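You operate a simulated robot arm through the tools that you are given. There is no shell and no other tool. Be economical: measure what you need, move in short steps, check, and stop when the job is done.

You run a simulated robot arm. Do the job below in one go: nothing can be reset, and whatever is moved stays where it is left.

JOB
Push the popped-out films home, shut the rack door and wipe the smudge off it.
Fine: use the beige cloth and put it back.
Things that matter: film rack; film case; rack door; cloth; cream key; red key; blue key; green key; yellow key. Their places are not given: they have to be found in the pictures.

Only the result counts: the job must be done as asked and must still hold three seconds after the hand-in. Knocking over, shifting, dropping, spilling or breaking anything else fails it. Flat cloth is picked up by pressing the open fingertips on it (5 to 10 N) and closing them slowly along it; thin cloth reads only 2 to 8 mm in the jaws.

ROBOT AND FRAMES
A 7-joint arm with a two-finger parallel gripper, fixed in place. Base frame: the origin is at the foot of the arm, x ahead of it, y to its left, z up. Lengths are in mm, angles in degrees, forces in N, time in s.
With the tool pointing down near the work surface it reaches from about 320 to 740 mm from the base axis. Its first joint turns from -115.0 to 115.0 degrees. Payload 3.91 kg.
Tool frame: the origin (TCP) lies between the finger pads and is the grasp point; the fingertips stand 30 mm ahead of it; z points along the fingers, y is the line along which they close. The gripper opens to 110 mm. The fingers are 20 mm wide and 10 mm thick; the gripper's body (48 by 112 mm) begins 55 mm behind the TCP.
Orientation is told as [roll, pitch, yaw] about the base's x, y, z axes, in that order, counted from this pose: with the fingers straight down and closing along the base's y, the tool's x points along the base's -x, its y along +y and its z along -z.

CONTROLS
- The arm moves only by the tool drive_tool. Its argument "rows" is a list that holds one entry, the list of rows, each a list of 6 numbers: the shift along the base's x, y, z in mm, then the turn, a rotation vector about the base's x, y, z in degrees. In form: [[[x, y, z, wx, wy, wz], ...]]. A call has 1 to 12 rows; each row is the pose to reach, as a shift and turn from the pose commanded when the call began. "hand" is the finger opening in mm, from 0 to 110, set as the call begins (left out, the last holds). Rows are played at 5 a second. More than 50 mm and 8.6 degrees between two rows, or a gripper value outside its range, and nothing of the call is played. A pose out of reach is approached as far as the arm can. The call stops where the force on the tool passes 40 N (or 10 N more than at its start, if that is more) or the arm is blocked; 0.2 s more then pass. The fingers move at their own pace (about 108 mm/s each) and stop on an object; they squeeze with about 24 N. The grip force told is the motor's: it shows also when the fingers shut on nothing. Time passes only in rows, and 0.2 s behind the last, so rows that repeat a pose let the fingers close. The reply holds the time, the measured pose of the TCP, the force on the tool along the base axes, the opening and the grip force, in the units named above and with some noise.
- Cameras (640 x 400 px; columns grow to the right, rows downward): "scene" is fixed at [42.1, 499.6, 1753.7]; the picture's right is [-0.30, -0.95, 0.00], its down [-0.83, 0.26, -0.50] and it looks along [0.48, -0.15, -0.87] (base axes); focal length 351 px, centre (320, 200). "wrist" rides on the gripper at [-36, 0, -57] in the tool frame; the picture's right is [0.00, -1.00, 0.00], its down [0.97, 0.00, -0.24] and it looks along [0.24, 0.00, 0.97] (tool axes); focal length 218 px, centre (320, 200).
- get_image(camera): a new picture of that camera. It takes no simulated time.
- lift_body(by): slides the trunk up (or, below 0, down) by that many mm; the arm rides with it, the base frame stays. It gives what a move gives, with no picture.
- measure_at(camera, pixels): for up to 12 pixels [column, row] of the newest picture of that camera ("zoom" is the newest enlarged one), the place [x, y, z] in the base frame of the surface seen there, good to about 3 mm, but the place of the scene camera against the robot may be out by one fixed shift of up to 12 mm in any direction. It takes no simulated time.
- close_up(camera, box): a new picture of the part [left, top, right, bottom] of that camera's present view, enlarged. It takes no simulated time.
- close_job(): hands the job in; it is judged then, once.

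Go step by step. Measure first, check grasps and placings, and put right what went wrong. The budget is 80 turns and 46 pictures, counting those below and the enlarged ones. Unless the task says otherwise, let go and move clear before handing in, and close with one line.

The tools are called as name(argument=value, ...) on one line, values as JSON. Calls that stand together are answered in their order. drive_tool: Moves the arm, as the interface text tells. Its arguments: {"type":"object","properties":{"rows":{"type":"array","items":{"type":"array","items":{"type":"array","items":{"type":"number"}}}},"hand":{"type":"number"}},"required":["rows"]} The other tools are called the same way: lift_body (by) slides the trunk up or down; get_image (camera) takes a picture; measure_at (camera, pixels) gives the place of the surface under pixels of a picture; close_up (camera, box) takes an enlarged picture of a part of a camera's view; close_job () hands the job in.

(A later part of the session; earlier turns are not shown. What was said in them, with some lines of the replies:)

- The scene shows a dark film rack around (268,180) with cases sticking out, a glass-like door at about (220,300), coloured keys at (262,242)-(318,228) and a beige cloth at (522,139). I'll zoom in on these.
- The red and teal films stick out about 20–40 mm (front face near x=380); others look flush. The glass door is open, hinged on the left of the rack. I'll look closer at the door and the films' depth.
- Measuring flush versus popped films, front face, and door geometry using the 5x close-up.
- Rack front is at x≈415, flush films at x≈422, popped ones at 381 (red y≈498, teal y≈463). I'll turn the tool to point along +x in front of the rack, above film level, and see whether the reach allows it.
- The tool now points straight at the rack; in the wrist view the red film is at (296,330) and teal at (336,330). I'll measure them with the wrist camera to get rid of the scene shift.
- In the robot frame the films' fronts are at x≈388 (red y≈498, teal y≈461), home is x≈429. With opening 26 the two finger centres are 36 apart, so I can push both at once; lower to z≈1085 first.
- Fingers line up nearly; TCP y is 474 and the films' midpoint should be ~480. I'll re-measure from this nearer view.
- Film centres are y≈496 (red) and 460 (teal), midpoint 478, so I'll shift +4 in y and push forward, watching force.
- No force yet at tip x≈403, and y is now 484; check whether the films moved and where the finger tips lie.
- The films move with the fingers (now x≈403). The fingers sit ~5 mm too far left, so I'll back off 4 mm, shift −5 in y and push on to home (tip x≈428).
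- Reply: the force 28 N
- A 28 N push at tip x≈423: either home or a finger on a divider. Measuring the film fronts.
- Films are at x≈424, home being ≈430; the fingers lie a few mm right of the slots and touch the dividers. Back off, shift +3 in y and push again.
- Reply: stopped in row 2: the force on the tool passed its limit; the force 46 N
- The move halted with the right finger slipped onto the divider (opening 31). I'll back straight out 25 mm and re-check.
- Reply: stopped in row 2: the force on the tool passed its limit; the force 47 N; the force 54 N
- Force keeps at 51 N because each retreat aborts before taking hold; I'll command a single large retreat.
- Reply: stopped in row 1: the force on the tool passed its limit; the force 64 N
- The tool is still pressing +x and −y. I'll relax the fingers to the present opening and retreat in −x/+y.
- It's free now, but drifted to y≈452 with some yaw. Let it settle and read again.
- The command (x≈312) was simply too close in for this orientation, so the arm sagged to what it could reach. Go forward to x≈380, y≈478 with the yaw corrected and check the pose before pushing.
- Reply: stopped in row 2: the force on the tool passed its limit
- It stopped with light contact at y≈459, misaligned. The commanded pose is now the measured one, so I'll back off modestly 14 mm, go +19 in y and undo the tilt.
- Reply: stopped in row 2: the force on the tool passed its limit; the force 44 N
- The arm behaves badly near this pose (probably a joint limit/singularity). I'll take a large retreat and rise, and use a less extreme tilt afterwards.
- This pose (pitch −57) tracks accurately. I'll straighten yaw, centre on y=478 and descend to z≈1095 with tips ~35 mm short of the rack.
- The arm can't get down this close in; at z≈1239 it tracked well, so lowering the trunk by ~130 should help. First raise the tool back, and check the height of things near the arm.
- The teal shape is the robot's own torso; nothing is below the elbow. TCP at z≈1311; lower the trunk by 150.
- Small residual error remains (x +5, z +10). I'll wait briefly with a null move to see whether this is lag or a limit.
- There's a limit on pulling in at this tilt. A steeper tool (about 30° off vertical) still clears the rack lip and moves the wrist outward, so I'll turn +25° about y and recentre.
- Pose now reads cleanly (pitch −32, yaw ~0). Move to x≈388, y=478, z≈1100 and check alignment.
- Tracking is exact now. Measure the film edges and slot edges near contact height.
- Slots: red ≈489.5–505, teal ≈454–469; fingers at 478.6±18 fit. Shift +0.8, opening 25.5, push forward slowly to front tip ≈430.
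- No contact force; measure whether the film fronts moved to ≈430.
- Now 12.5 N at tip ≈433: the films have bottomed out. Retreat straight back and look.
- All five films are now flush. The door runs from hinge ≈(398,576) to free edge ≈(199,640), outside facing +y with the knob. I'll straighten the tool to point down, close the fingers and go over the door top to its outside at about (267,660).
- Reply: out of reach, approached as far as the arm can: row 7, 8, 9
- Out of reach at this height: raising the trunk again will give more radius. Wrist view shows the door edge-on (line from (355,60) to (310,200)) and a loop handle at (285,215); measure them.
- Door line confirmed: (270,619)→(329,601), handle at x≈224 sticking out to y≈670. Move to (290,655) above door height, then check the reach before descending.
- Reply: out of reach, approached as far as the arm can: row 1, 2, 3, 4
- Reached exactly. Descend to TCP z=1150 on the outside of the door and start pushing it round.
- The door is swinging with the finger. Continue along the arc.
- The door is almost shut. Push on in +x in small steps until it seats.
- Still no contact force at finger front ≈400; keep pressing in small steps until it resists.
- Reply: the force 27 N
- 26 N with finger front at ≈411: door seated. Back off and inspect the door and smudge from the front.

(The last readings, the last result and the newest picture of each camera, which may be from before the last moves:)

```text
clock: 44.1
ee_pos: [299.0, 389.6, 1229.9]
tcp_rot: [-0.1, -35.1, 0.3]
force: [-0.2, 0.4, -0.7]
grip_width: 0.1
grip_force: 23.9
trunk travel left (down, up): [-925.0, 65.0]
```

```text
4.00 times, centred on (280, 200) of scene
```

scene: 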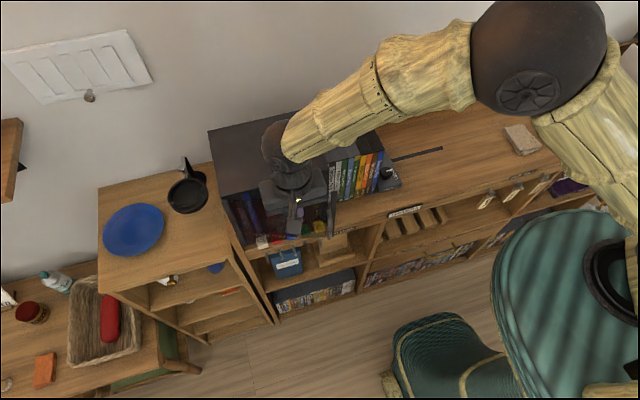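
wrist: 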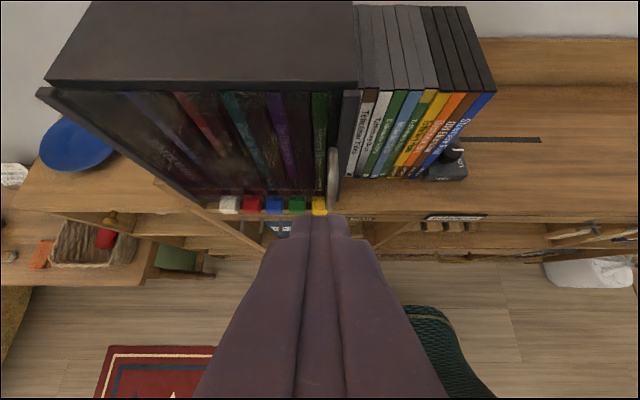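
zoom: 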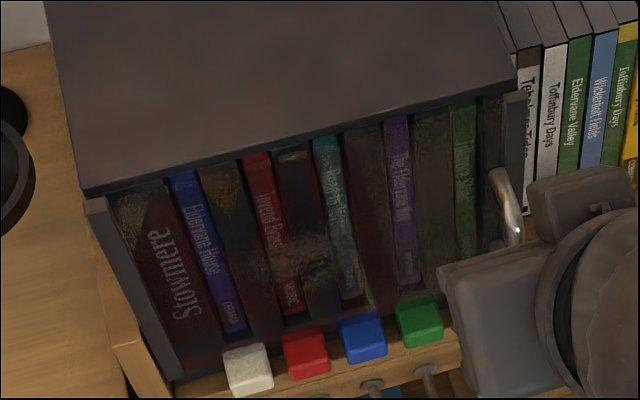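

The door is shut. A brownish smear shows around zoom (310,255); enlarge and measure it.

close_up(camera="scene", box=[225, 175, 325, 240])

close_up(camera="wrist", box=[60, 80, 350, 220])

```text
6.15 times, centred on (275, 208) of scene
```

zoom: 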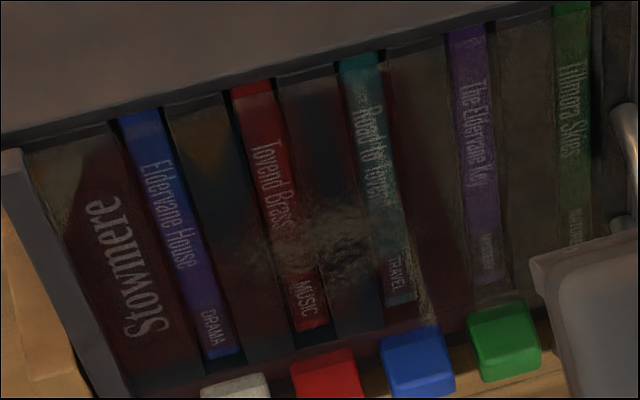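

```text
2.21 times, centred on (205, 150) of wrist
```

zoom: 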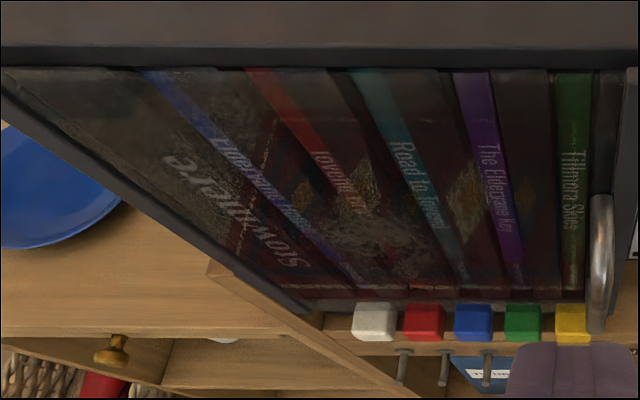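

The smudge appears at wrist-zoom (380,235), spanning about (330–430, 200–260). Measuring it.

measure_at(camera="zoom", pixels=[[335, 235], [380, 235], [425, 240], [380, 205], [390, 262], [355, 200], [300, 160], [200, 120], [560, 200], [345, 265], [430, 215], [500, 150]])

measure_at(camera="scene", pixels=[[277, 214], [268, 217], [285, 211], [522, 139], [510, 126], [531, 123], [542, 150], [514, 155], [520, 145]])

close_up(camera="scene", box=[480, 100, 600, 175])

```text
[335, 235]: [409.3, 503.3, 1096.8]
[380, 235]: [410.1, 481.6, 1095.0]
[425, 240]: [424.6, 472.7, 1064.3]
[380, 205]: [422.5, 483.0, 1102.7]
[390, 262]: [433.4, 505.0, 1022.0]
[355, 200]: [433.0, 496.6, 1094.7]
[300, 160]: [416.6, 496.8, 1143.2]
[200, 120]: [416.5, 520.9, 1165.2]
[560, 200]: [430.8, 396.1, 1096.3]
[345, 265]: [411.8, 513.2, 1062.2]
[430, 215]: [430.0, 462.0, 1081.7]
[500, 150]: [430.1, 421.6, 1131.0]
```

```text
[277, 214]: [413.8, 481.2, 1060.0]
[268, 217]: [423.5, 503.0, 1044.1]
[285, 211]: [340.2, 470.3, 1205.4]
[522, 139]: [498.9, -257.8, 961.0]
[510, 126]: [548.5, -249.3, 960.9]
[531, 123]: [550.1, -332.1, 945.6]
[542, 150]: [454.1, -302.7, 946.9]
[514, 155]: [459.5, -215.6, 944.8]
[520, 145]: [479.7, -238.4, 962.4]
```

```text
5.33 times, centred on (540, 138) of scene
```

zoom: 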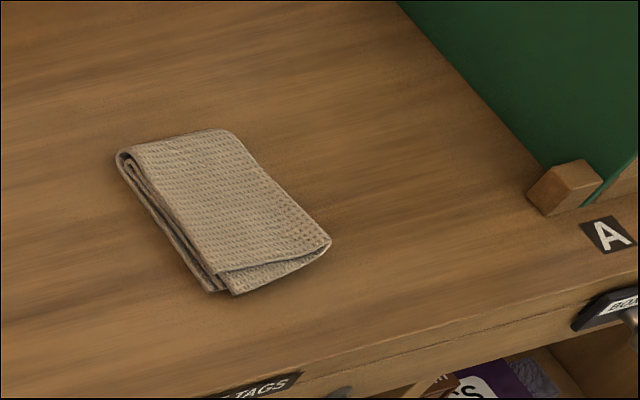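

Smudge on the door face (x≈410) is centred near y≈485, z≈1088. Now measure the cloth's corners (current zoom picture).

measure_at(camera="zoom", pixels=[[135, 160], [230, 138], [318, 240], [225, 272], [225, 205], [212, 290], [180, 240], [124, 170], [280, 270], [180, 150], [270, 185], [330, 243]])

```text
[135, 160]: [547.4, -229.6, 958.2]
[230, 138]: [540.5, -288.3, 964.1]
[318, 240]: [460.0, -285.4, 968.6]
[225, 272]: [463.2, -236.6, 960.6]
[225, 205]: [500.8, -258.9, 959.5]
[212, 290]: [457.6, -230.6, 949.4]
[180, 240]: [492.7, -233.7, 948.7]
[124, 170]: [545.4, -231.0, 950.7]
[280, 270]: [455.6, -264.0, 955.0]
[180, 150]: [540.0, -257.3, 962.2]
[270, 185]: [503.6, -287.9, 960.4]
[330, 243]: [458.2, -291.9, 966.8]
```

The cloth lies at about x 462–554, y −290…−230 (robot frame), ~15 mm thick, top z≈963. Carry the tool high over towards it, pointing down.

drive_tool(rows=[[[0, -35, 10, 0, 7, 0], [0, -75, 20, 0, 14, 0], [5, -120, 20, 0, 21, 0], [15, -165, 20, 0, 28, 0], [30, -210, 20, 0, 35, 0], [50, -255, 20, 0, 35, 0], [70, -300, 20, 0, 35, 0], [90, -345, 20, 0, 35, 0], [110, -390, 20, 0, 35, 0], [130, -435, 10, 0, 35, 0], [150, -480, -10, 0, 35, 0], [170, -525, -30, 0, 35, 0]]], hand=44)

drive_tool(rows=[[[10, -45, -20, 0, 0, 0], [20, -85, -50, 0, 0, 0], [30, -115, -90, 0, 0, 0], [35, -120, -120, 0, 0, 0], [35, -120, -120, 0, 0, 0]]])

get_image(camera="wrist")

```text
refused: row 10 steps farther than a row can; nothing moved
```

```text
refused: row 1 steps farther than a row can; nothing moved
```

```text
10 pictures are left
```

wrist: 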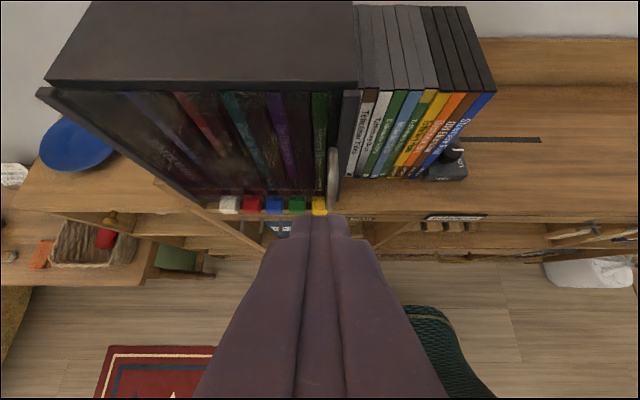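

The steps were slightly over 50 mm and nothing moved. Redo with smaller steps.

drive_tool(rows=[[[0, -35, 10, 0, 7, 0], [0, -75, 20, 0, 14, 0], [5, -118, 20, 0, 21, 0], [15, -160, 20, 0, 28, 0], [30, -204, 20, 0, 35, 0], [48, -248, 20, 0, 35, 0], [66, -292, 20, 0, 35, 0], [84, -336, 20, 0, 35, 0], [102, -380, 20, 0, 35, 0], [120, -424, 15, 0, 35, 0], [138, -465, 0, 0, 35, 0], [156, -506, -15, 0, 35, 0]]], hand=44)

drive_tool(rows=[[[12, -36, -20, 0, 0, 0], [24, -72, -45, 0, 0, 0], [36, -105, -75, 0, 0, 0], [46, -130, -105, 0, 0, 0], [53, -143, -130, 0, 0, 0], [53, -143, -130, 0, 0, 0]]])

get_image(camera="wrist")

```text
clock: 46.7
ee_pos: [454.0, -118.5, 1214.0]
tcp_rot: [0.3, 0.0, 0.3]
force: [0.4, -0.3, -1.1]
grip_width: 44.2
grip_force: 0.0
trunk travel left (down, up): [-925.0, 65.0]
```

```text
clock: 48.1
ee_pos: [506.7, -258.9, 1084.3]
tcp_rot: [0.1, -0.2, 0.4]
force: [0.3, 0.9, -0.1]
grip_width: 44.3
grip_force: 0.0
trunk travel left (down, up): [-925.0, 65.0]
```

```text
9 pictures are left
```

wrist: 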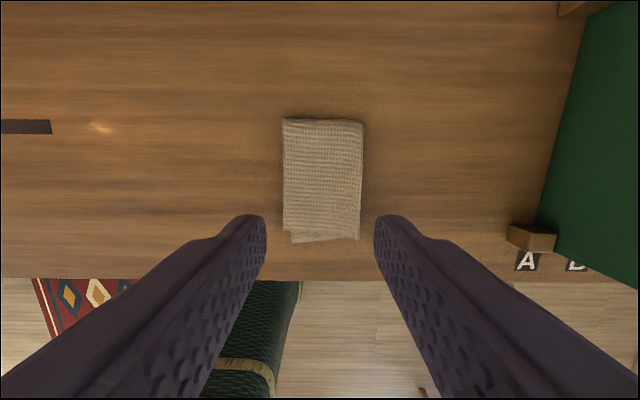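

The cloth is seen at (283–362, 120–242). Measure its corners and height with the wrist camera.

measure_at(camera="wrist", pixels=[[286, 122], [360, 124], [357, 236], [287, 228], [322, 180], [340, 220], [322, 128], [322, 236], [270, 180], [380, 180], [322, 265], [300, 260]])

```text
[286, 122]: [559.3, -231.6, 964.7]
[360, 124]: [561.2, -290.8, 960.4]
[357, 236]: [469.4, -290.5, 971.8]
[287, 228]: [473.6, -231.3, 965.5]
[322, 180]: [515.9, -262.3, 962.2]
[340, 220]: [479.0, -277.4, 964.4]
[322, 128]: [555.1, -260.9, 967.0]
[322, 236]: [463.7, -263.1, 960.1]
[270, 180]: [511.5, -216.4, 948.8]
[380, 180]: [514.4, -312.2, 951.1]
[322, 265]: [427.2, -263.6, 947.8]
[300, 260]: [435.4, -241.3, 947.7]
```

Cloth centre ≈(513,−261), top ≈963, table ≈949. Descend to just above, then press gently in small steps.

drive_tool(rows=[[[3, -2, -30, 0, 0, 0], [6, -2, -60, 0, 0, 0], [6, -2, -80, 0, 0, 0], [6, -2, -88, 0, 0, 0], [6, -2, -90, 0, 0, 0], [6, -2, -92, 0, 0, 0], [6, -2, -92, 0, 0, 0]]])

```text
clock: 49.3
ee_pos: [513.2, -261.8, 1003.6]
tcp_rot: [0.0, -0.5, 0.3]
force: [-5.8, 6.6, 16.0]
grip_width: 45.8
grip_force: 1.2
trunk travel left (down, up): [-925.0, 65.0]
stopped in row 6: the force on the tool passed its limit (the readings are from after the stop); the commanded pose is now the measured one
```

Contact earlier than expected at z≈1004 with 16 N; ease up to reach 5–10 N.

drive_tool(rows=[[[0, 0, 1, 0, 0, 0], [0, 0, 1.5, 0, 0, 0], [0, 0, 1.5, 0, 0, 0]]])

```text
clock: 50.2
ee_pos: [514.8, -263.0, 1002.6]
tcp_rot: [-0.1, -0.6, 0.4]
force: [-7.9, 1.7, 21.5]
grip_width: 45.2
grip_force: 0.9
trunk travel left (down, up): [-925.0, 65.0]
stopped in row 3: the force on the tool passed its limit (the readings are from after the stop); the commanded pose is now the measured one
```

Still 21 N. Raise by 6 mm.

drive_tool(rows=[[[0, 0, 5, 0, 0, 0], [0, 0, 5, 0, 0, 0], [0, 0, 5, 0, 0, 0]]])

```text
clock: 51.0
ee_pos: [517.3, -263.2, 1005.9]
tcp_rot: [-0.2, -0.5, 0.5]
force: [-0.4, -0.6, 0.5]
grip_width: 44.0
grip_force: 0.1
trunk travel left (down, up): [-925.0, 65.0]
```

Free at z≈1006, contact begins near 1004. Press down in 1 mm steps.

drive_tool(rows=[[[-4, 2, -2, 0, 0, 0], [-4, 2, -2, 0, 0, 0], [-4, 2, -3, 0, 0, 0], [-4, 2, -3, 0, 0, 0], [-4, 2, -3.5, 0, 0, 0], [-4, 2, -3.5, 0, 0, 0]]])

```text
clock: 52.4
ee_pos: [512.7, -261.6, 1002.9]
tcp_rot: [-0.1, -0.6, 0.3]
force: [1.5, 0.3, 7.3]
grip_width: 44.0
grip_force: 0.0
trunk travel left (down, up): [-925.0, 65.0]
```

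7.3 N: in the wanted range. Now close the fingers slowly along the cloth, a few mm per call step.

drive_tool(rows=[[[0, 0, 0, 0, 0, 0], [0, 0, 0, 0, 0, 0]]], hand=34)

drive_tool(rows=[[[0, 0, 0, 0, 0, 0], [0, 0, 0, 0, 0, 0]]], hand=24)

drive_tool(rows=[[[0, 0, 0, 0, 0, 0], [0, 0, 0, 0, 0, 0]]], hand=14)

drive_tool(rows=[[[0, 0, 0, 0, 0, 0], [0, 0, 0, 0, 0, 0], [0, 0, 0, 0, 0, 0]]], hand=0)

get_image(camera="wrist")

```text
clock: 53.0
ee_pos: [511.3, -262.0, 1003.5]
tcp_rot: [-0.1, -0.7, 0.5]
force: [1.5, -1.2, 11.2]
grip_width: 36.9
grip_force: 3.3
trunk travel left (down, up): [-925.0, 65.0]
```

```text
clock: 53.6
ee_pos: [512.1, -261.6, 1002.2]
tcp_rot: [-0.1, -0.6, 0.4]
force: [2.2, 2.4, 13.5]
grip_width: 27.4
grip_force: 4.2
trunk travel left (down, up): [-925.0, 65.0]
```

```text
clock: 54.2
ee_pos: [511.7, -260.6, 1002.6]
tcp_rot: [-0.1, -0.6, 0.5]
force: [-0.6, 1.4, 15.1]
grip_width: 17.8
grip_force: 3.4
trunk travel left (down, up): [-925.0, 65.0]
```

```text
clock: 55.0
ee_pos: [510.5, -259.7, 1003.2]
tcp_rot: [-0.2, -0.6, 0.3]
force: [0.8, 2.5, 15.0]
grip_width: 0.1
grip_force: 24.3
trunk travel left (down, up): [-925.0, 65.0]
```

```text
8 pictures are left
```

wrist: 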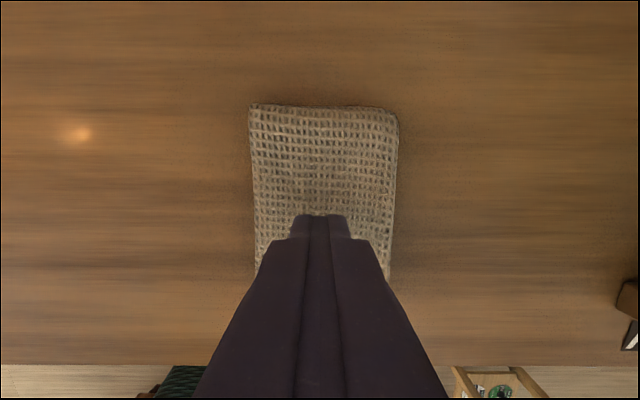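

The fingers shut on nothing (0.1 mm): force had climbed to 15 N and they skated. Lift slightly, reopen to 44, and try again with lighter pressure and slower closing.

drive_tool(rows=[[[0, 0, 6, 0, 0, 0], [0, 0, 8, 0, 0, 0], [0, 0, 8, 0, 0, 0], [2, -2, 8, 0, 0, 0]]], hand=0)

drive_tool(rows=[[[0, 0, 0, 0, 0, 0], [0, 0, 0, 0, 0, 0], [0, 0, -4, 0, 0, 0], [0, 0, -6.5, 0, 0, 0], [0, 0, -6.5, 0, 0, 0], [0, 0, -6.5, 0, 0, 0]]], hand=40)

```text
clock: 56.0
ee_pos: [513.5, -263.9, 1010.4]
tcp_rot: [-0.1, -0.6, 0.5]
force: [0.7, -0.5, 0.3]
grip_width: 0.0
grip_force: 24.2
trunk travel left (down, up): [-925.0, 65.0]
```

```text
clock: 57.4
ee_pos: [514.2, -263.8, 1003.9]
tcp_rot: [-0.1, -0.5, 0.3]
force: [0.7, 0.4, 0.4]
grip_width: 40.1
grip_force: 0.1
trunk travel left (down, up): [-925.0, 65.0]
```

drive_tool(rows=[[[0, 1, -1, 0, 0, 0], [0, 2, -1, 0, 0, 0], [0, 2, -1, 0, 0, 0]]])

```text
clock: 58.2
ee_pos: [512.0, -261.1, 1003.7]
tcp_rot: [-0.1, -0.6, 0.4]
force: [1.9, -3.9, 6.8]
grip_width: 39.6
grip_force: 0.1
trunk travel left (down, up): [-925.0, 65.0]
```

6.8 N. Close in 5 mm steps, watching the force.

drive_tool(rows=[[[0, 0, 0, 0, 0, 0]]], hand=36)

drive_tool(rows=[[[0, 0, 0, 0, 0, 0]]], hand=32)

drive_tool(rows=[[[0, 0, 0, 0, 0, 0]]], hand=28)

drive_tool(rows=[[[0, 0, 0.3, 0, 0, 0]]], hand=24)

drive_tool(rows=[[[0, 0, 0.3, 0, 0, 0]]], hand=20)

```text
clock: 58.6
ee_pos: [512.9, -261.3, 1004.6]
tcp_rot: [-0.2, -0.6, 0.4]
force: [-0.6, -2.0, 11.0]
grip_width: 38.2
grip_force: 2.0
trunk travel left (down, up): [-925.0, 65.0]
```

```text
clock: 59.0
ee_pos: [514.4, -260.5, 1003.1]
tcp_rot: [-0.2, -0.6, 0.4]
force: [1.1, 0.5, 10.7]
grip_width: 35.6
grip_force: 3.3
trunk travel left (down, up): [-925.0, 65.0]
```

```text
clock: 59.4
ee_pos: [513.8, -259.9, 1004.3]
tcp_rot: [-0.1, -0.6, 0.3]
force: [1.7, 2.0, 11.6]
grip_width: 31.3
grip_force: 3.6
trunk travel left (down, up): [-925.0, 65.0]
```

```text
clock: 59.8
ee_pos: [513.1, -261.5, 1003.9]
tcp_rot: [-0.1, -0.5, 0.4]
force: [-1.0, 1.0, 10.6]
grip_width: 27.2
grip_force: 3.3
trunk travel left (down, up): [-925.0, 65.0]
```

```text
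clock: 60.2
ee_pos: [513.3, -260.3, 1004.4]
tcp_rot: [-0.2, -0.5, 0.5]
force: [-0.6, 2.8, 8.4]
grip_width: 22.6
grip_force: 2.7
trunk travel left (down, up): [-925.0, 65.0]
```

Force is 8–11 N and the fingers drag on the cloth. Continue, easing a touch.

drive_tool(rows=[[[0, 0, 0.2, 0, 0, 0]]], hand=16)

drive_tool(rows=[[[0, 0, 0, 0, 0, 0]]], hand=12)

drive_tool(rows=[[[0, 0, 0, 0, 0, 0]]], hand=9)

drive_tool(rows=[[[0, 0, 0, 0, 0, 0]]], hand=6)

drive_tool(rows=[[[0, 0, 0, 0, 0, 0], [0, 0, 0, 0, 0, 0]]], hand=3)

```text
clock: 60.6
ee_pos: [514.4, -261.0, 1003.5]
tcp_rot: [-0.1, -0.5, 0.4]
force: [2.3, 2.2, 6.0]
grip_width: 18.0
grip_force: 1.8
trunk travel left (down, up): [-925.0, 65.0]
```

```text
clock: 61.0
ee_pos: [512.7, -261.3, 1002.9]
tcp_rot: [-0.1, -0.6, 0.5]
force: [0.5, 1.5, 4.1]
grip_width: 13.6
grip_force: 1.9
trunk travel left (down, up): [-925.0, 65.0]
```

```text
clock: 61.4
ee_pos: [513.5, -261.2, 1004.4]
tcp_rot: [0.0, -0.6, 0.4]
force: [0.3, 1.3, 3.9]
grip_width: 10.2
grip_force: 1.0
trunk travel left (down, up): [-925.0, 65.0]
```

```text
clock: 61.8
ee_pos: [514.1, -260.4, 1003.6]
tcp_rot: [-0.1, -0.4, 0.4]
force: [-0.5, 1.7, 2.4]
grip_width: 7.0
grip_force: 1.3
trunk travel left (down, up): [-925.0, 65.0]
```

```text
clock: 62.4
ee_pos: [513.4, -260.7, 1004.4]
tcp_rot: [-0.1, -0.5, 0.5]
force: [-0.1, 1.1, 3.9]
grip_width: 3.6
grip_force: 0.5
trunk travel left (down, up): [-925.0, 65.0]
```

drive_tool(rows=[[[0, 0, 0, 0, 0, 0], [0, 0, 0, 0, 0, 0]]], hand=0)

```text
clock: 63.0
ee_pos: [513.8, -262.1, 1003.4]
tcp_rot: [-0.1, -0.5, 0.4]
force: [0.4, 0.4, 3.6]
grip_width: 0.1
grip_force: 24.0
trunk travel left (down, up): [-925.0, 65.0]
```

Missed again, this time with force down to 3–4 N at the end. Reopen to 24 mm above it and press so that the force stays 6–9 N to the very end.

drive_tool(rows=[[[0, 0, 6, 0, 0, 0], [0, 0, 6, 0, 0, 0], [0, 0, 6, 0, 0, 0]]])

drive_tool(rows=[[[0, 0, 0, 0, 0, 0], [0, 0, 0, 0, 0, 0], [0, 0, -4, 0, 0, 0], [0, 0, -6, 0, 0, 0], [0, 0, -6.5, 0, 0, 0], [0, 0, -6.5, 0, 0, 0]]], hand=24)

```text
clock: 63.8
ee_pos: [512.6, -260.8, 1009.5]
tcp_rot: [-0.1, -0.5, 0.4]
force: [0.0, 1.5, 0.4]
grip_width: 0.0
grip_force: 24.4
trunk travel left (down, up): [-925.0, 65.0]
```

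```text
clock: 65.2
ee_pos: [513.2, -260.7, 1003.4]
tcp_rot: [-0.1, -0.6, 0.4]
force: [-0.3, 0.7, 3.3]
grip_width: 24.0
grip_force: 0.0
trunk travel left (down, up): [-925.0, 65.0]
```

drive_tool(rows=[[[0, 0, -0.6, 0, 0, 0], [0, 0, -0.6, 0, 0, 0]]], hand=18)

drive_tool(rows=[[[0, 0, 0, 0, 0, 0]]], hand=15)

drive_tool(rows=[[[0, 0, 0, 0, 0, 0]]], hand=12)

```text
clock: 65.8
ee_pos: [513.3, -262.1, 1004.5]
tcp_rot: [0.0, -0.6, 0.4]
force: [0.8, 1.3, 6.4]
grip_width: 19.1
grip_force: 0.8
trunk travel left (down, up): [-925.0, 65.0]
```

```text
clock: 66.2
ee_pos: [513.9, -261.0, 1003.2]
tcp_rot: [-0.2, -0.6, 0.5]
force: [1.0, 0.9, 8.2]
grip_width: 17.2
grip_force: 2.2
trunk travel left (down, up): [-925.0, 65.0]
```

```text
clock: 66.6
ee_pos: [514.3, -260.9, 1002.7]
tcp_rot: [-0.1, -0.6, 0.4]
force: [0.3, -1.0, 9.5]
grip_width: 14.5
grip_force: 2.4
trunk travel left (down, up): [-925.0, 65.0]
```

Force 6–9.5 N, good. Keep closing.

drive_tool(rows=[[[0, 0, 0.1, 0, 0, 0]]], hand=9)

drive_tool(rows=[[[0, 0, 0, 0, 0, 0]]], hand=6)

drive_tool(rows=[[[0, 0, 0, 0, 0, 0]]], hand=3)

drive_tool(rows=[[[0, 0, 0, 0, 0, 0], [0, 0, 0, 0, 0, 0]]], hand=0)

```text
clock: 67.0
ee_pos: [513.7, -260.8, 1003.0]
tcp_rot: [-0.2, -0.5, 0.4]
force: [-0.2, -0.7, 11.0]
grip_width: 11.9
grip_force: 2.9
trunk travel left (down, up): [-925.0, 65.0]
```

```text
clock: 67.4
ee_pos: [513.3, -260.7, 1003.8]
tcp_rot: [0.0, -0.6, 0.4]
force: [1.7, 0.1, 11.0]
grip_width: 9.4
grip_force: 3.1
trunk travel left (down, up): [-925.0, 65.0]
```

```text
clock: 67.8
ee_pos: [513.0, -261.7, 1003.6]
tcp_rot: [-0.1, -0.5, 0.3]
force: [2.0, 1.4, 9.7]
grip_width: 6.5
grip_force: 3.5
trunk travel left (down, up): [-925.0, 65.0]
```

```text
clock: 68.4
ee_pos: [512.3, -261.6, 1002.6]
tcp_rot: [-0.1, -0.6, 0.4]
force: [0.7, -0.3, 11.9]
grip_width: 0.0
grip_force: 24.5
trunk travel left (down, up): [-925.0, 65.0]
```

The tips just skate over the folded stack. The pack is ~60 mm wide and ~14 mm thick, so I'll instead straddle it across its width (opening 80) and squeeze it from the sides.

drive_tool(rows=[[[0, 0, 8, 0, 0, 0], [0, 0, 15, 0, 0, 0], [0, 0, 15, 0, 0, 0]]])

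drive_tool(rows=[[[0, 0, 0, 0, 0, 0], [0, 0, 0, 0, 0, 0], [0, 0, 0, 0, 0, 0], [0, 0, -10, 0, 0, 0], [0, 0, -18, 0, 0, 0], [0, 0, -23, 0, 0, 0], [0, 0, -25, 0, 0, 0], [0, 0, -25, 0, 0, 0]]], hand=84)

get_image(camera="wrist")

```text
clock: 69.2
ee_pos: [513.4, -261.6, 1017.7]
tcp_rot: [0.0, -0.5, 0.5]
force: [-0.8, 0.1, 0.2]
grip_width: 0.0
grip_force: 23.8
trunk travel left (down, up): [-925.0, 65.0]
```

```text
clock: 71.0
ee_pos: [515.2, -261.6, 993.0]
tcp_rot: [-0.2, -0.4, 0.3]
force: [0.2, 0.3, 0.3]
grip_width: 83.9
grip_force: 0.0
trunk travel left (down, up): [-925.0, 65.0]
```

```text
7 pictures are left
```

wrist: 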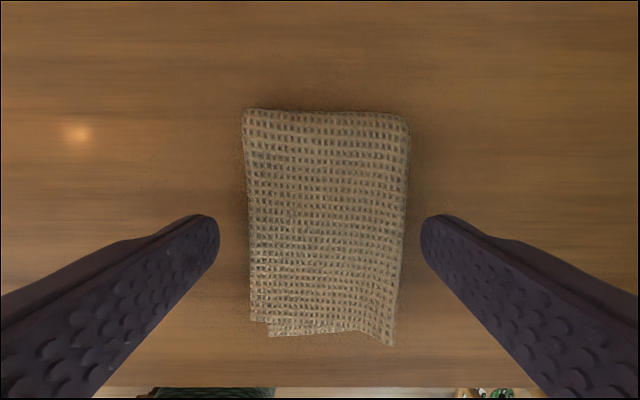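

The fingers straddle the cloth, centred. Lower ~8 mm so the tips reach below its top, then close slowly.

drive_tool(rows=[[[0, 0, -4, 0, 0, 0], [0, 0, -7, 0, 0, 0], [0, 0, -9, 0, 0, 0], [0, 0, -9, 0, 0, 0]]], hand=70)

drive_tool(rows=[[[0, 0, 0, 0, 0, 0], [0, 0, 0, 0, 0, 0]]], hand=56)

drive_tool(rows=[[[0, 0, 0, 0, 0, 0], [0, 0, 0, 0, 0, 0]]], hand=46)

```text
clock: 72.0
ee_pos: [513.9, -261.8, 982.4]
tcp_rot: [-0.1, -0.4, 0.4]
force: [0.0, -0.9, -0.3]
grip_width: 70.0
grip_force: 0.1
trunk travel left (down, up): [-925.0, 65.0]
```

```text
clock: 72.6
ee_pos: [513.7, -261.8, 982.9]
tcp_rot: [-0.1, -0.4, 0.4]
force: [-0.1, -0.7, 0.4]
grip_width: 64.5
grip_force: 23.9
trunk travel left (down, up): [-925.0, 65.0]
```

```text
clock: 73.2
ee_pos: [513.9, -262.0, 983.8]
tcp_rot: [-0.1, -0.5, 0.3]
force: [-0.2, -0.6, -0.2]
grip_width: 64.5
grip_force: 24.2
trunk travel left (down, up): [-925.0, 65.0]
```

The fingers stopped on the cloth at 64.5 mm with 24 N, so it's held firmly by its sides. Lift and verify (put-back pose: TCP 514, −262, 983).

drive_tool(rows=[[[0, 0, 15, 0, 0, 0], [0, 0, 40, 0, 0, 0], [0, 0, 80, 0, 0, 0], [0, 0, 120, 0, 0, 0], [0, 0, 120, 0, 0, 0]]])

get_image(camera="wrist")

```text
clock: 74.4
ee_pos: [513.1, -261.5, 1104.9]
tcp_rot: [0.0, -0.5, 0.4]
force: [-0.4, -0.1, 0.5]
grip_width: 64.2
grip_force: 24.2
trunk travel left (down, up): [-925.0, 65.0]
```

```text
6 pictures are left
```

wrist: 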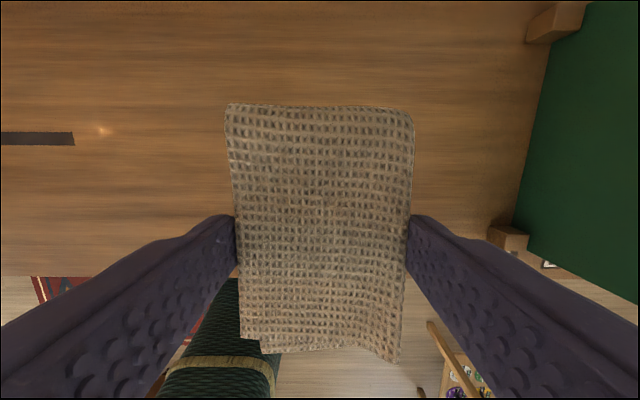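

Cloth held. Carry it back high, to roughly the starting pose (373,291,1345) from which turning the tool forward worked.

drive_tool(rows=[[[-8, 15, 45, 0, 0, 0], [-20, 45, 80, 0, 0, 0], [-35, 80, 110, 0, 0, 0], [-50, 120, 135, 0, 0, 0], [-65, 160, 155, 0, 0, 0], [-78, 202, 170, 0, 0, 0], [-90, 246, 185, 0, 0, 0], [-100, 290, 200, 0, 0, 0], [-110, 335, 210, 0, 0, 0], [-120, 380, 220, 0, 0, 0], [-130, 425, 230, 0, 0, 0], [-135, 468, 238, 0, 0, 0]]])

drive_tool(rows=[[[-5, 45, 0, 0, 0, 0], [-8, 85, 0, 0, 0, 0], [-8, 85, 0, 0, 0, 0]]])

```text
clock: 77.0
ee_pos: [380.4, 207.6, 1342.6]
tcp_rot: [-0.3, -0.5, 0.4]
force: [-0.1, 0.1, 0.2]
grip_width: 64.2
grip_force: 24.1
trunk travel left (down, up): [-925.0, 65.0]
```

```text
clock: 77.8
ee_pos: [371.4, 291.6, 1341.8]
tcp_rot: [0.0, -0.5, 0.4]
force: [0.2, 0.1, 0.3]
grip_width: 64.4
grip_force: 23.9
trunk travel left (down, up): [-925.0, 65.0]
```

Turn the tool forward as before, ending near (330,485,1250).

drive_tool(rows=[[[-5, 17, -8, 0, -8, 0], [-10, 34, -16, 0, -16, 0], [-15, 51, -24, 0, -24, 0], [-20, 68, -32, 0, -32, 0], [-25, 85, -40, 0, -40, 0], [-30, 102, -48, 0, -48, 0], [-33, 119, -56, 0, -56, 0], [-36, 136, -64, 0, -64, 0], [-38, 153, -72, 0, -72, 0], [-40, 170, -80, 0, -80, 0], [-40, 185, -88, 0, -86, 0], [-40, 193, -92, 0, -89.5, 0]]])

drive_tool(rows=[[[0, 0, 0, 0, 0, 0], [5, 0, -30, 0, 0, 0], [10, 0, -60, 0, 0, 0], [15, 0, -90, 0, 0, 0], [20, 0, -120, 0, 0, 0], [24, 0, -150, 0, 0, 0], [24, 0, -162, 0, 0, 0], [24, 0, -162, 0, 0, 0], [24, 0, -162, 0, 0, 0]]])

get_image(camera="scene")

```text
clock: 80.4
ee_pos: [330.1, 484.6, 1248.9]
tcp_rot: [-107.8, -89.6, 107.8]
force: [-0.3, -0.1, -0.9]
grip_width: 64.2
grip_force: 24.3
trunk travel left (down, up): [-925.0, 65.0]
```

```text
clock: 82.4
ee_pos: [354.2, 484.8, 1089.0]
tcp_rot: [-92.6, -89.7, 92.6]
force: [-0.2, -0.6, -0.6]
grip_width: 64.4
grip_force: 24.1
trunk travel left (down, up): [-925.0, 65.0]
```

```text
5 pictures are left
```

scene: 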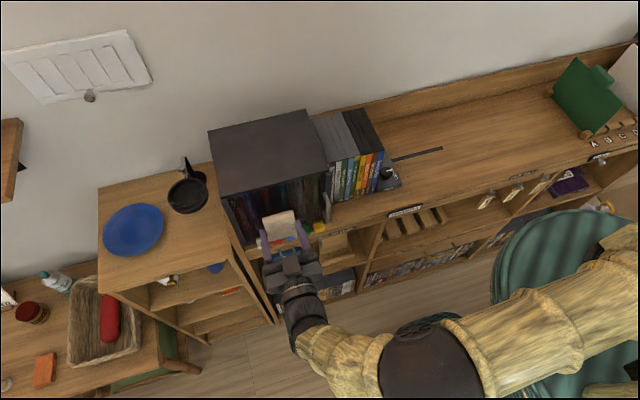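

Excellent tracking: (354,485,1089), facing the door with the cloth. Advance gently to touch the glass.

drive_tool(rows=[[[8, 0, 0, 0, 0, 0], [14, 0, 0, 0, 0, 0], [17, 0, 0, 0, 0, 0], [19, 0, 0, 0, 0, 0], [21, 0, 0, 0, 0, 0], [21, 0, 0, 0, 0, 0]]])

```text
clock: 83.8
ee_pos: [375.7, 484.3, 1087.1]
tcp_rot: [-92.3, -89.6, 92.2]
force: [0.3, 0.1, -0.4]
grip_width: 64.3
grip_force: 24.0
trunk travel left (down, up): [-925.0, 65.0]
```

drive_tool(rows=[[[1, 0, 0, 0, 0, 0], [2, 0, 0, 0, 0, 0], [3, 0, 0, 0, 0, 0], [4, 0, 0, 0, 0, 0], [4, 0, 0, 0, 0, 0]]])

```text
clock: 85.0
ee_pos: [379.3, 484.3, 1087.9]
tcp_rot: [-97.9, -89.5, 97.8]
force: [-10.5, -1.3, -1.0]
grip_width: 64.1
grip_force: 23.9
trunk travel left (down, up): [-925.0, 65.0]
```

10.5 N of contact. Wipe with back-and-forth strokes across the smudge area.

drive_tool(rows=[[[0, 8, 0, 0, 0, 0], [0, 16, 0, 0, 0, 0], [0, 24, 0, 0, 0, 0], [0, 14, 0, 0, 0, 0], [0, 4, 0, 0, 0, 0], [0, -6, 0, 0, 0, 0], [0, -16, 0, 0, 0, 0], [0, -25, 0, 0, 0, 0], [0, -15, 0, 0, 0, 0], [0, -5, 0, 0, 0, 0], [0, 0, 0, 0, 0, 0]]])

drive_tool(rows=[[[0, 0, 10, 0, 0, 0], [0, 0, 20, 0, 0, 0], [0, 10, 22, 0, 0, 0], [0, 20, 22, 0, 0, 0], [0, 10, 22, 0, 0, 0], [0, 0, 22, 0, 0, 0], [0, -10, 22, 0, 0, 0], [0, -20, 22, 0, 0, 0], [0, -10, 18, 0, 0, 0], [0, 0, 10, 0, 0, 0], [0, 0, 0, 0, 0, 0]]])

drive_tool(rows=[[[0, 0, -10, 0, 0, 0], [0, 0, -20, 0, 0, 0], [0, 10, -22, 0, 0, 0], [0, 20, -22, 0, 0, 0], [0, 10, -22, 0, 0, 0], [0, 0, -22, 0, 0, 0], [0, -10, -22, 0, 0, 0], [0, -20, -22, 0, 0, 0], [0, -10, -18, 0, 0, 0], [0, 0, -10, 0, 0, 0], [0, 0, 0, 0, 0, 0]]])

```text
clock: 87.4
ee_pos: [379.4, 483.6, 1088.7]
tcp_rot: [-102.5, -89.7, 102.3]
force: [-11.2, -8.5, -1.7]
grip_width: 64.5
grip_force: 24.2
trunk travel left (down, up): [-925.0, 65.0]
```

```text
clock: 89.8
ee_pos: [379.4, 484.3, 1087.6]
tcp_rot: [-96.9, -89.5, 96.9]
force: [-4.3, 0.1, 2.3]
grip_width: 64.4
grip_force: 24.5
trunk travel left (down, up): [-925.0, 65.0]
```

```text
clock: 91.5
ee_pos: [381.6, 478.5, 1067.6]
tcp_rot: [22.1, -88.7, -22.4]
force: [-46.2, 22.6, -1.4]
grip_width: 64.4
grip_force: 23.8
trunk travel left (down, up): [-925.0, 65.0]
stopped in row 8: the force on the tool passed its limit (the readings are from after the stop); the commanded pose is now the measured one
```

The lower stroke drifted into 46 N; back off from the glass right away and upwards.

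drive_tool(rows=[[[-20, 4, 12, 0, 0, 0], [-30, 6, 30, 0, 0, 0], [-30, 6, 60, 0, 0, 0], [-35, 6, 90, 0, 0, 0], [-40, 0, 120, 0, 0, 0], [-45, -10, 150, 0, 0, 0], [-45, -40, 170, 0, 0, 0], [-45, -75, 180, 0, 0, 0]]])

close_up(camera="scene", box=[200, 140, 360, 260])

```text
clock: 91.9
ee_pos: [381.8, 478.0, 1068.5]
tcp_rot: [8.7, -88.4, -9.2]
force: [-55.8, 22.1, 0.4]
grip_width: 64.4
grip_force: 24.0
trunk travel left (down, up): [-925.0, 65.0]
stopped in row 1: the force on the tool passed its limit (the readings are from after the stop); the commanded pose is now the measured one
```

```text
3.33 times, centred on (280, 200) of scene
```

zoom: 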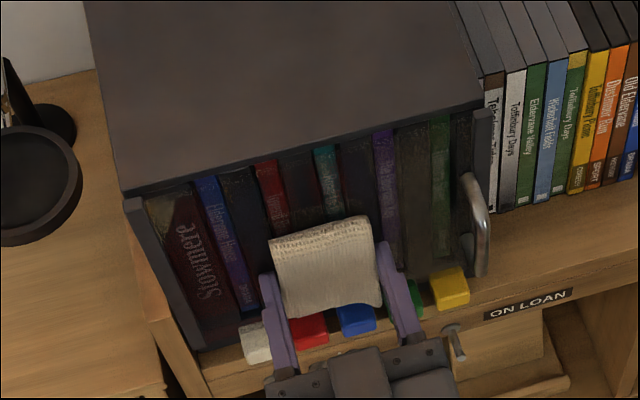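

Still pressing; use one large retreat step up and back.

drive_tool(rows=[[[-35, 5, 34, 0, 0, 0], [-45, 5, 75, 0, 0, 0], [-45, 5, 115, 0, 0, 0], [-45, 5, 150, 0, 0, 0], [-45, -10, 180, 0, 0, 0], [-45, -10, 180, 0, 0, 0]]])

```text
clock: 92.1
ee_pos: [382.2, 476.8, 1068.2]
tcp_rot: [5.5, -87.7, -6.0]
force: [-62.9, 16.9, 4.1]
grip_width: 64.8
grip_force: 24.1
trunk travel left (down, up): [-925.0, 65.0]
stopped in row 1: the force on the tool passed its limit (the readings are from after the stop); the commanded pose is now the measured one
```

drive_tool(rows=[[[-46, 12, 8, 0, 6, 0], [-80, 12, 30, 0, 13, 0], [-80, 10, 70, 0, 20, 0], [-80, 0, 110, 0, 27, 0], [-80, -10, 150, 0, 34, 0], [-80, -30, 180, 0, 41, 0], [-80, -30, 180, 0, 41, 0]]])

```text
clock: 92.4
ee_pos: [382.1, 477.0, 1069.0]
tcp_rot: [-4.3, -86.8, 3.6]
force: [-71.3, 15.4, 7.0]
grip_width: 64.6
grip_force: 23.8
trunk travel left (down, up): [-925.0, 65.0]
stopped in row 1: the force on the tool passed its limit (the readings are from after the stop); the commanded pose is now the measured one
```

The boundary of what the arm can reach seems to lie in −x/+y/−z here, so retreat mainly upward with small −x and −y.

drive_tool(rows=[[[-6, -14, 44, 0, 0, 0], [-14, -20, 90, 0, 0, 0], [-25, -20, 130, 0, 0, 0], [-40, -20, 170, 0, 0, 0], [-60, -20, 190, 0, 0, 0], [-60, -20, 190, 0, 0, 0]]])

```text
clock: 92.7
ee_pos: [381.7, 476.6, 1069.8]
tcp_rot: [-2.8, -86.3, 2.2]
force: [-73.7, 3.0, 10.9]
grip_width: 64.4
grip_force: 23.6
trunk travel left (down, up): [-925.0, 65.0]
stopped in row 1: the force on the tool passed its limit (the readings are from after the stop); the commanded pose is now the measured one
```

Hold a null command to see whether the force relaxes with the commanded pose equal to the measured one.

drive_tool(rows=[[[-1, -1, 2, 0, 0, 0], [-2, -1, 3, 0, 0, 0], [-3, -1, 4, 0, 0, 0], [-4, -1, 5, 0, 0, 0]]])

```text
clock: 93.1
ee_pos: [381.1, 477.1, 1069.9]
tcp_rot: [0.1, -85.5, -0.8]
force: [-83.8, 3.3, 13.4]
grip_width: 64.5
grip_force: 23.3
trunk travel left (down, up): [-925.0, 65.0]
stopped in row 2: the force on the tool passed its limit (the readings are from after the stop); the commanded pose is now the measured one
```

The tilt (pitch −89.6→−85.5) is what drives the cloth's upper edge into the glass. Command the pitch back (−5°) together with a retreat.

drive_tool(rows=[[[-30, 0, 10, 0, -6, 0], [-45, 0, 40, 0, -4, 0], [-45, 0, 80, 0, 0, 0], [-45, 0, 120, 0, 0, 0], [-45, 0, 160, 0, 0, 0]]])

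```text
clock: 93.6
ee_pos: [380.8, 475.1, 1068.9]
tcp_rot: [3.8, -88.6, -6.1]
force: [-75.2, 39.2, -9.3]
grip_width: 65.4
grip_force: 24.1
trunk travel left (down, up): [-925.0, 65.0]
stopped in row 2: the force on the tool passed its limit (the readings are from after the stop); the commanded pose is now the measured one
```

Pitch recovered and the x force fell; now it presses −y with slight yaw. Retreat again with +y and +yaw correction.

drive_tool(rows=[[[-42, 12, 15, 0, -2, 4], [-80, 14, 30, 0, -2, 4], [-80, 14, 75, 0, 0, 4], [-80, 10, 120, 0, 0, 3], [-80, 0, 160, 0, 0, 3], [-80, 0, 180, 0, 0, 3]]])

```text
clock: 95.0
ee_pos: [340.2, 444.9, 1249.3]
tcp_rot: [-51.6, -89.3, 47.4]
force: [-1.2, 0.0, -0.2]
grip_width: 64.5
grip_force: 23.9
trunk travel left (down, up): [-925.0, 65.0]
```

Free again, cloth still held. Check the door for any remaining smudge.

close_up(camera="scene", box=[210, 165, 350, 253])

```text
4.55 times, centred on (280, 209) of scene
```

zoom: 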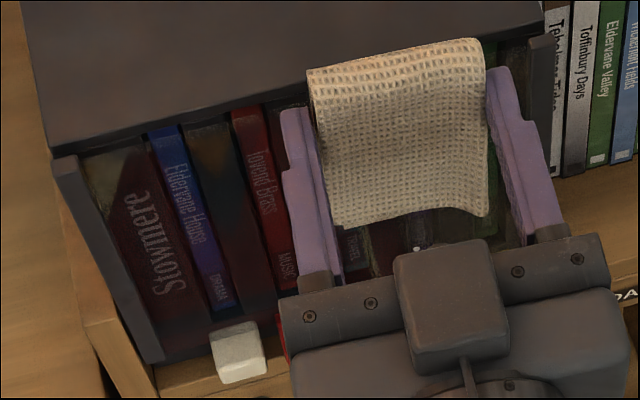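

The near part looks clean but the arm blocks the rest. Turn the tool back down and away toward the carry pose, then look.

drive_tool(rows=[[[5, -10, 8, 0, 8, 0], [10, -25, 16, 0, 16, 0], [15, -40, 24, 0, 24, 0], [20, -58, 32, 0, 32, 0], [25, -76, 40, 0, 40, 0], [30, -94, 48, 0, 48, 0], [36, -112, 56, 0, 56, 0], [42, -130, 64, 0, 64, 0], [50, -148, 72, 0, 72, 0], [56, -166, 80, 0, 80, 0], [63, -184, 88, 0, 88, 0], [63, -184, 92, 0, 89, 0]]])

drive_tool(rows=[[[0, -45, 0, 0, 0, 0], [0, -90, 0, 0, 0, 0], [0, -110, 0, 0, 0, 0], [0, -110, 0, 0, 0, 0]]])

close_up(camera="scene", box=[210, 165, 350, 253])

```text
clock: 97.6
ee_pos: [368.5, 281.9, 1344.8]
tcp_rot: [-0.3, 0.0, -0.2]
force: [-0.4, 0.3, -0.5]
grip_width: 64.5
grip_force: 23.9
trunk travel left (down, up): [-925.0, 65.0]
```

```text
clock: 98.6
ee_pos: [370.5, 170.7, 1344.7]
tcp_rot: [-0.3, -0.1, -0.1]
force: [0.1, 0.5, -0.6]
grip_width: 64.4
grip_force: 24.3
trunk travel left (down, up): [-925.0, 65.0]
```

```text
4.55 times, centred on (280, 209) of scene
```

zoom: 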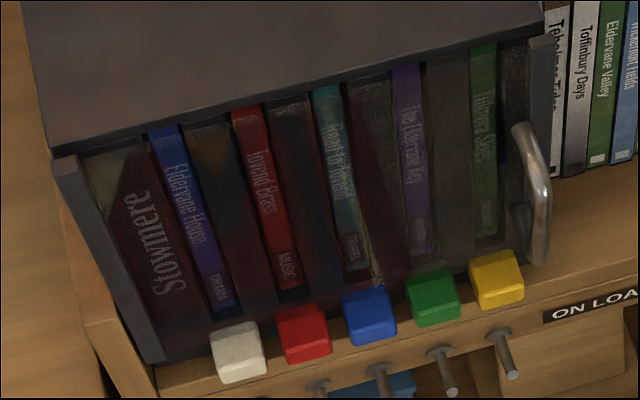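

The smudge is gone, the door is shut and the keys are untouched. Return the cloth to its original place (TCP 514, −262, 983).

drive_tool(rows=[[[10, -40, -5, 0, 0, 0], [20, -82, -10, 0, 0, 0], [30, -124, -20, 0, 0, 0], [42, -166, -35, 0, 0, 0], [54, -208, -50, 0, 0, 0], [68, -250, -68, 0, 0, 0], [82, -290, -88, 0, 0, 0], [96, -326, -115, 0, 0, 0], [110, -360, -145, 0, 0, 0], [125, -390, -180, 0, 0, 0], [137, -415, -215, 0, 0, 0], [143, -433, -250, 0, 0, 0]]])

drive_tool(rows=[[[0, 0, 0, 0, 0, 0], [0, 0, -30, 0, 0, 0], [0, 0, -60, 0, 0, 0], [0, 0, -85, 0, 0, 0], [0, 0, -98, 0, 0, 0], [0, 0, -102, 0, 0, 0], [0, 0, -102, 0, 0, 0]]])

```text
clock: 101.2
ee_pos: [515.1, -264.3, 1093.3]
tcp_rot: [-0.3, 0.0, -0.2]
force: [0.1, 0.0, -0.5]
grip_width: 64.4
grip_force: 24.2
trunk travel left (down, up): [-925.0, 65.0]
```

```text
clock: 102.8
ee_pos: [514.5, -263.1, 992.6]
tcp_rot: [-0.3, -0.2, -0.2]
force: [-0.4, 0.6, -0.5]
grip_width: 64.4
grip_force: 24.1
trunk travel left (down, up): [-925.0, 65.0]
```

drive_tool(rows=[[[0, 1, -3, 0, 0, 0], [0, 1, -5, 0, 0, 0], [0, 1, -7, 0, 0, 0], [0, 1, -8.5, 0, 0, 0], [0, 1, -8.5, 0, 0, 0]]])

```text
clock: 104.0
ee_pos: [515.3, -262.2, 985.2]
tcp_rot: [-0.3, -0.1, -0.2]
force: [-0.1, -0.2, 0.4]
grip_width: 64.4
grip_force: 24.0
trunk travel left (down, up): [-925.0, 65.0]
5 turns are left
```

At z≈985 without load; lower 2 mm, open, and rise clear.

drive_tool(rows=[[[-1, 0, -1, 0, 0, 0], [-1, 0, -2, 0, 0, 0], [-1, 0, -2, 0, 0, 0]]])

drive_tool(rows=[[[0, 0, 0, 0, 0, 0], [0, 0, 0, 0, 0, 0], [0, 0, 0, 0, 0, 0]]], hand=84)

drive_tool(rows=[[[0, 0, 30, 0, 0, 0], [0, 0, 75, 0, 0, 0], [0, 0, 120, 0, 0, 0], [0, 0, 165, 0, 0, 0], [0, 0, 165, 0, 0, 0]]])

get_image(camera="scene")

```text
clock: 104.8
ee_pos: [513.7, -262.2, 982.1]
tcp_rot: [-0.4, -0.2, -0.1]
force: [1.7, -1.8, 4.2]
grip_width: 64.2
grip_force: 23.9
trunk travel left (down, up): [-925.0, 65.0]
```

```text
clock: 105.6
ee_pos: [513.1, -261.2, 982.2]
tcp_rot: [-0.3, -0.1, -0.1]
force: [0.7, -0.1, 0.2]
grip_width: 84.3
grip_force: 0.1
trunk travel left (down, up): [-925.0, 65.0]
```

```text
clock: 106.8
ee_pos: [514.7, -262.7, 1147.4]
tcp_rot: [-0.4, 0.2, -0.4]
force: [0.3, -0.3, 0.0]
grip_width: 84.0
grip_force: 0.0
trunk travel left (down, up): [-925.0, 65.0]
```

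```text
1 pictures are left
4 turns are left
```

scene: 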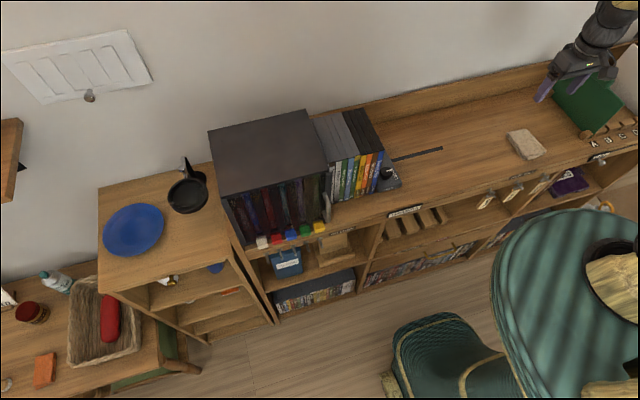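

The cloth lies flat at (526,143), within about a centimetre of where it started. The door is shut and clean, the films are in and the arm is clear, so I'm handing in.

close_job()

```text
The job is handed in.
```

The red and teal films are pushed home, the rack door is shut and wiped clean, and the beige cloth is back within about a centimetre of where it lay.
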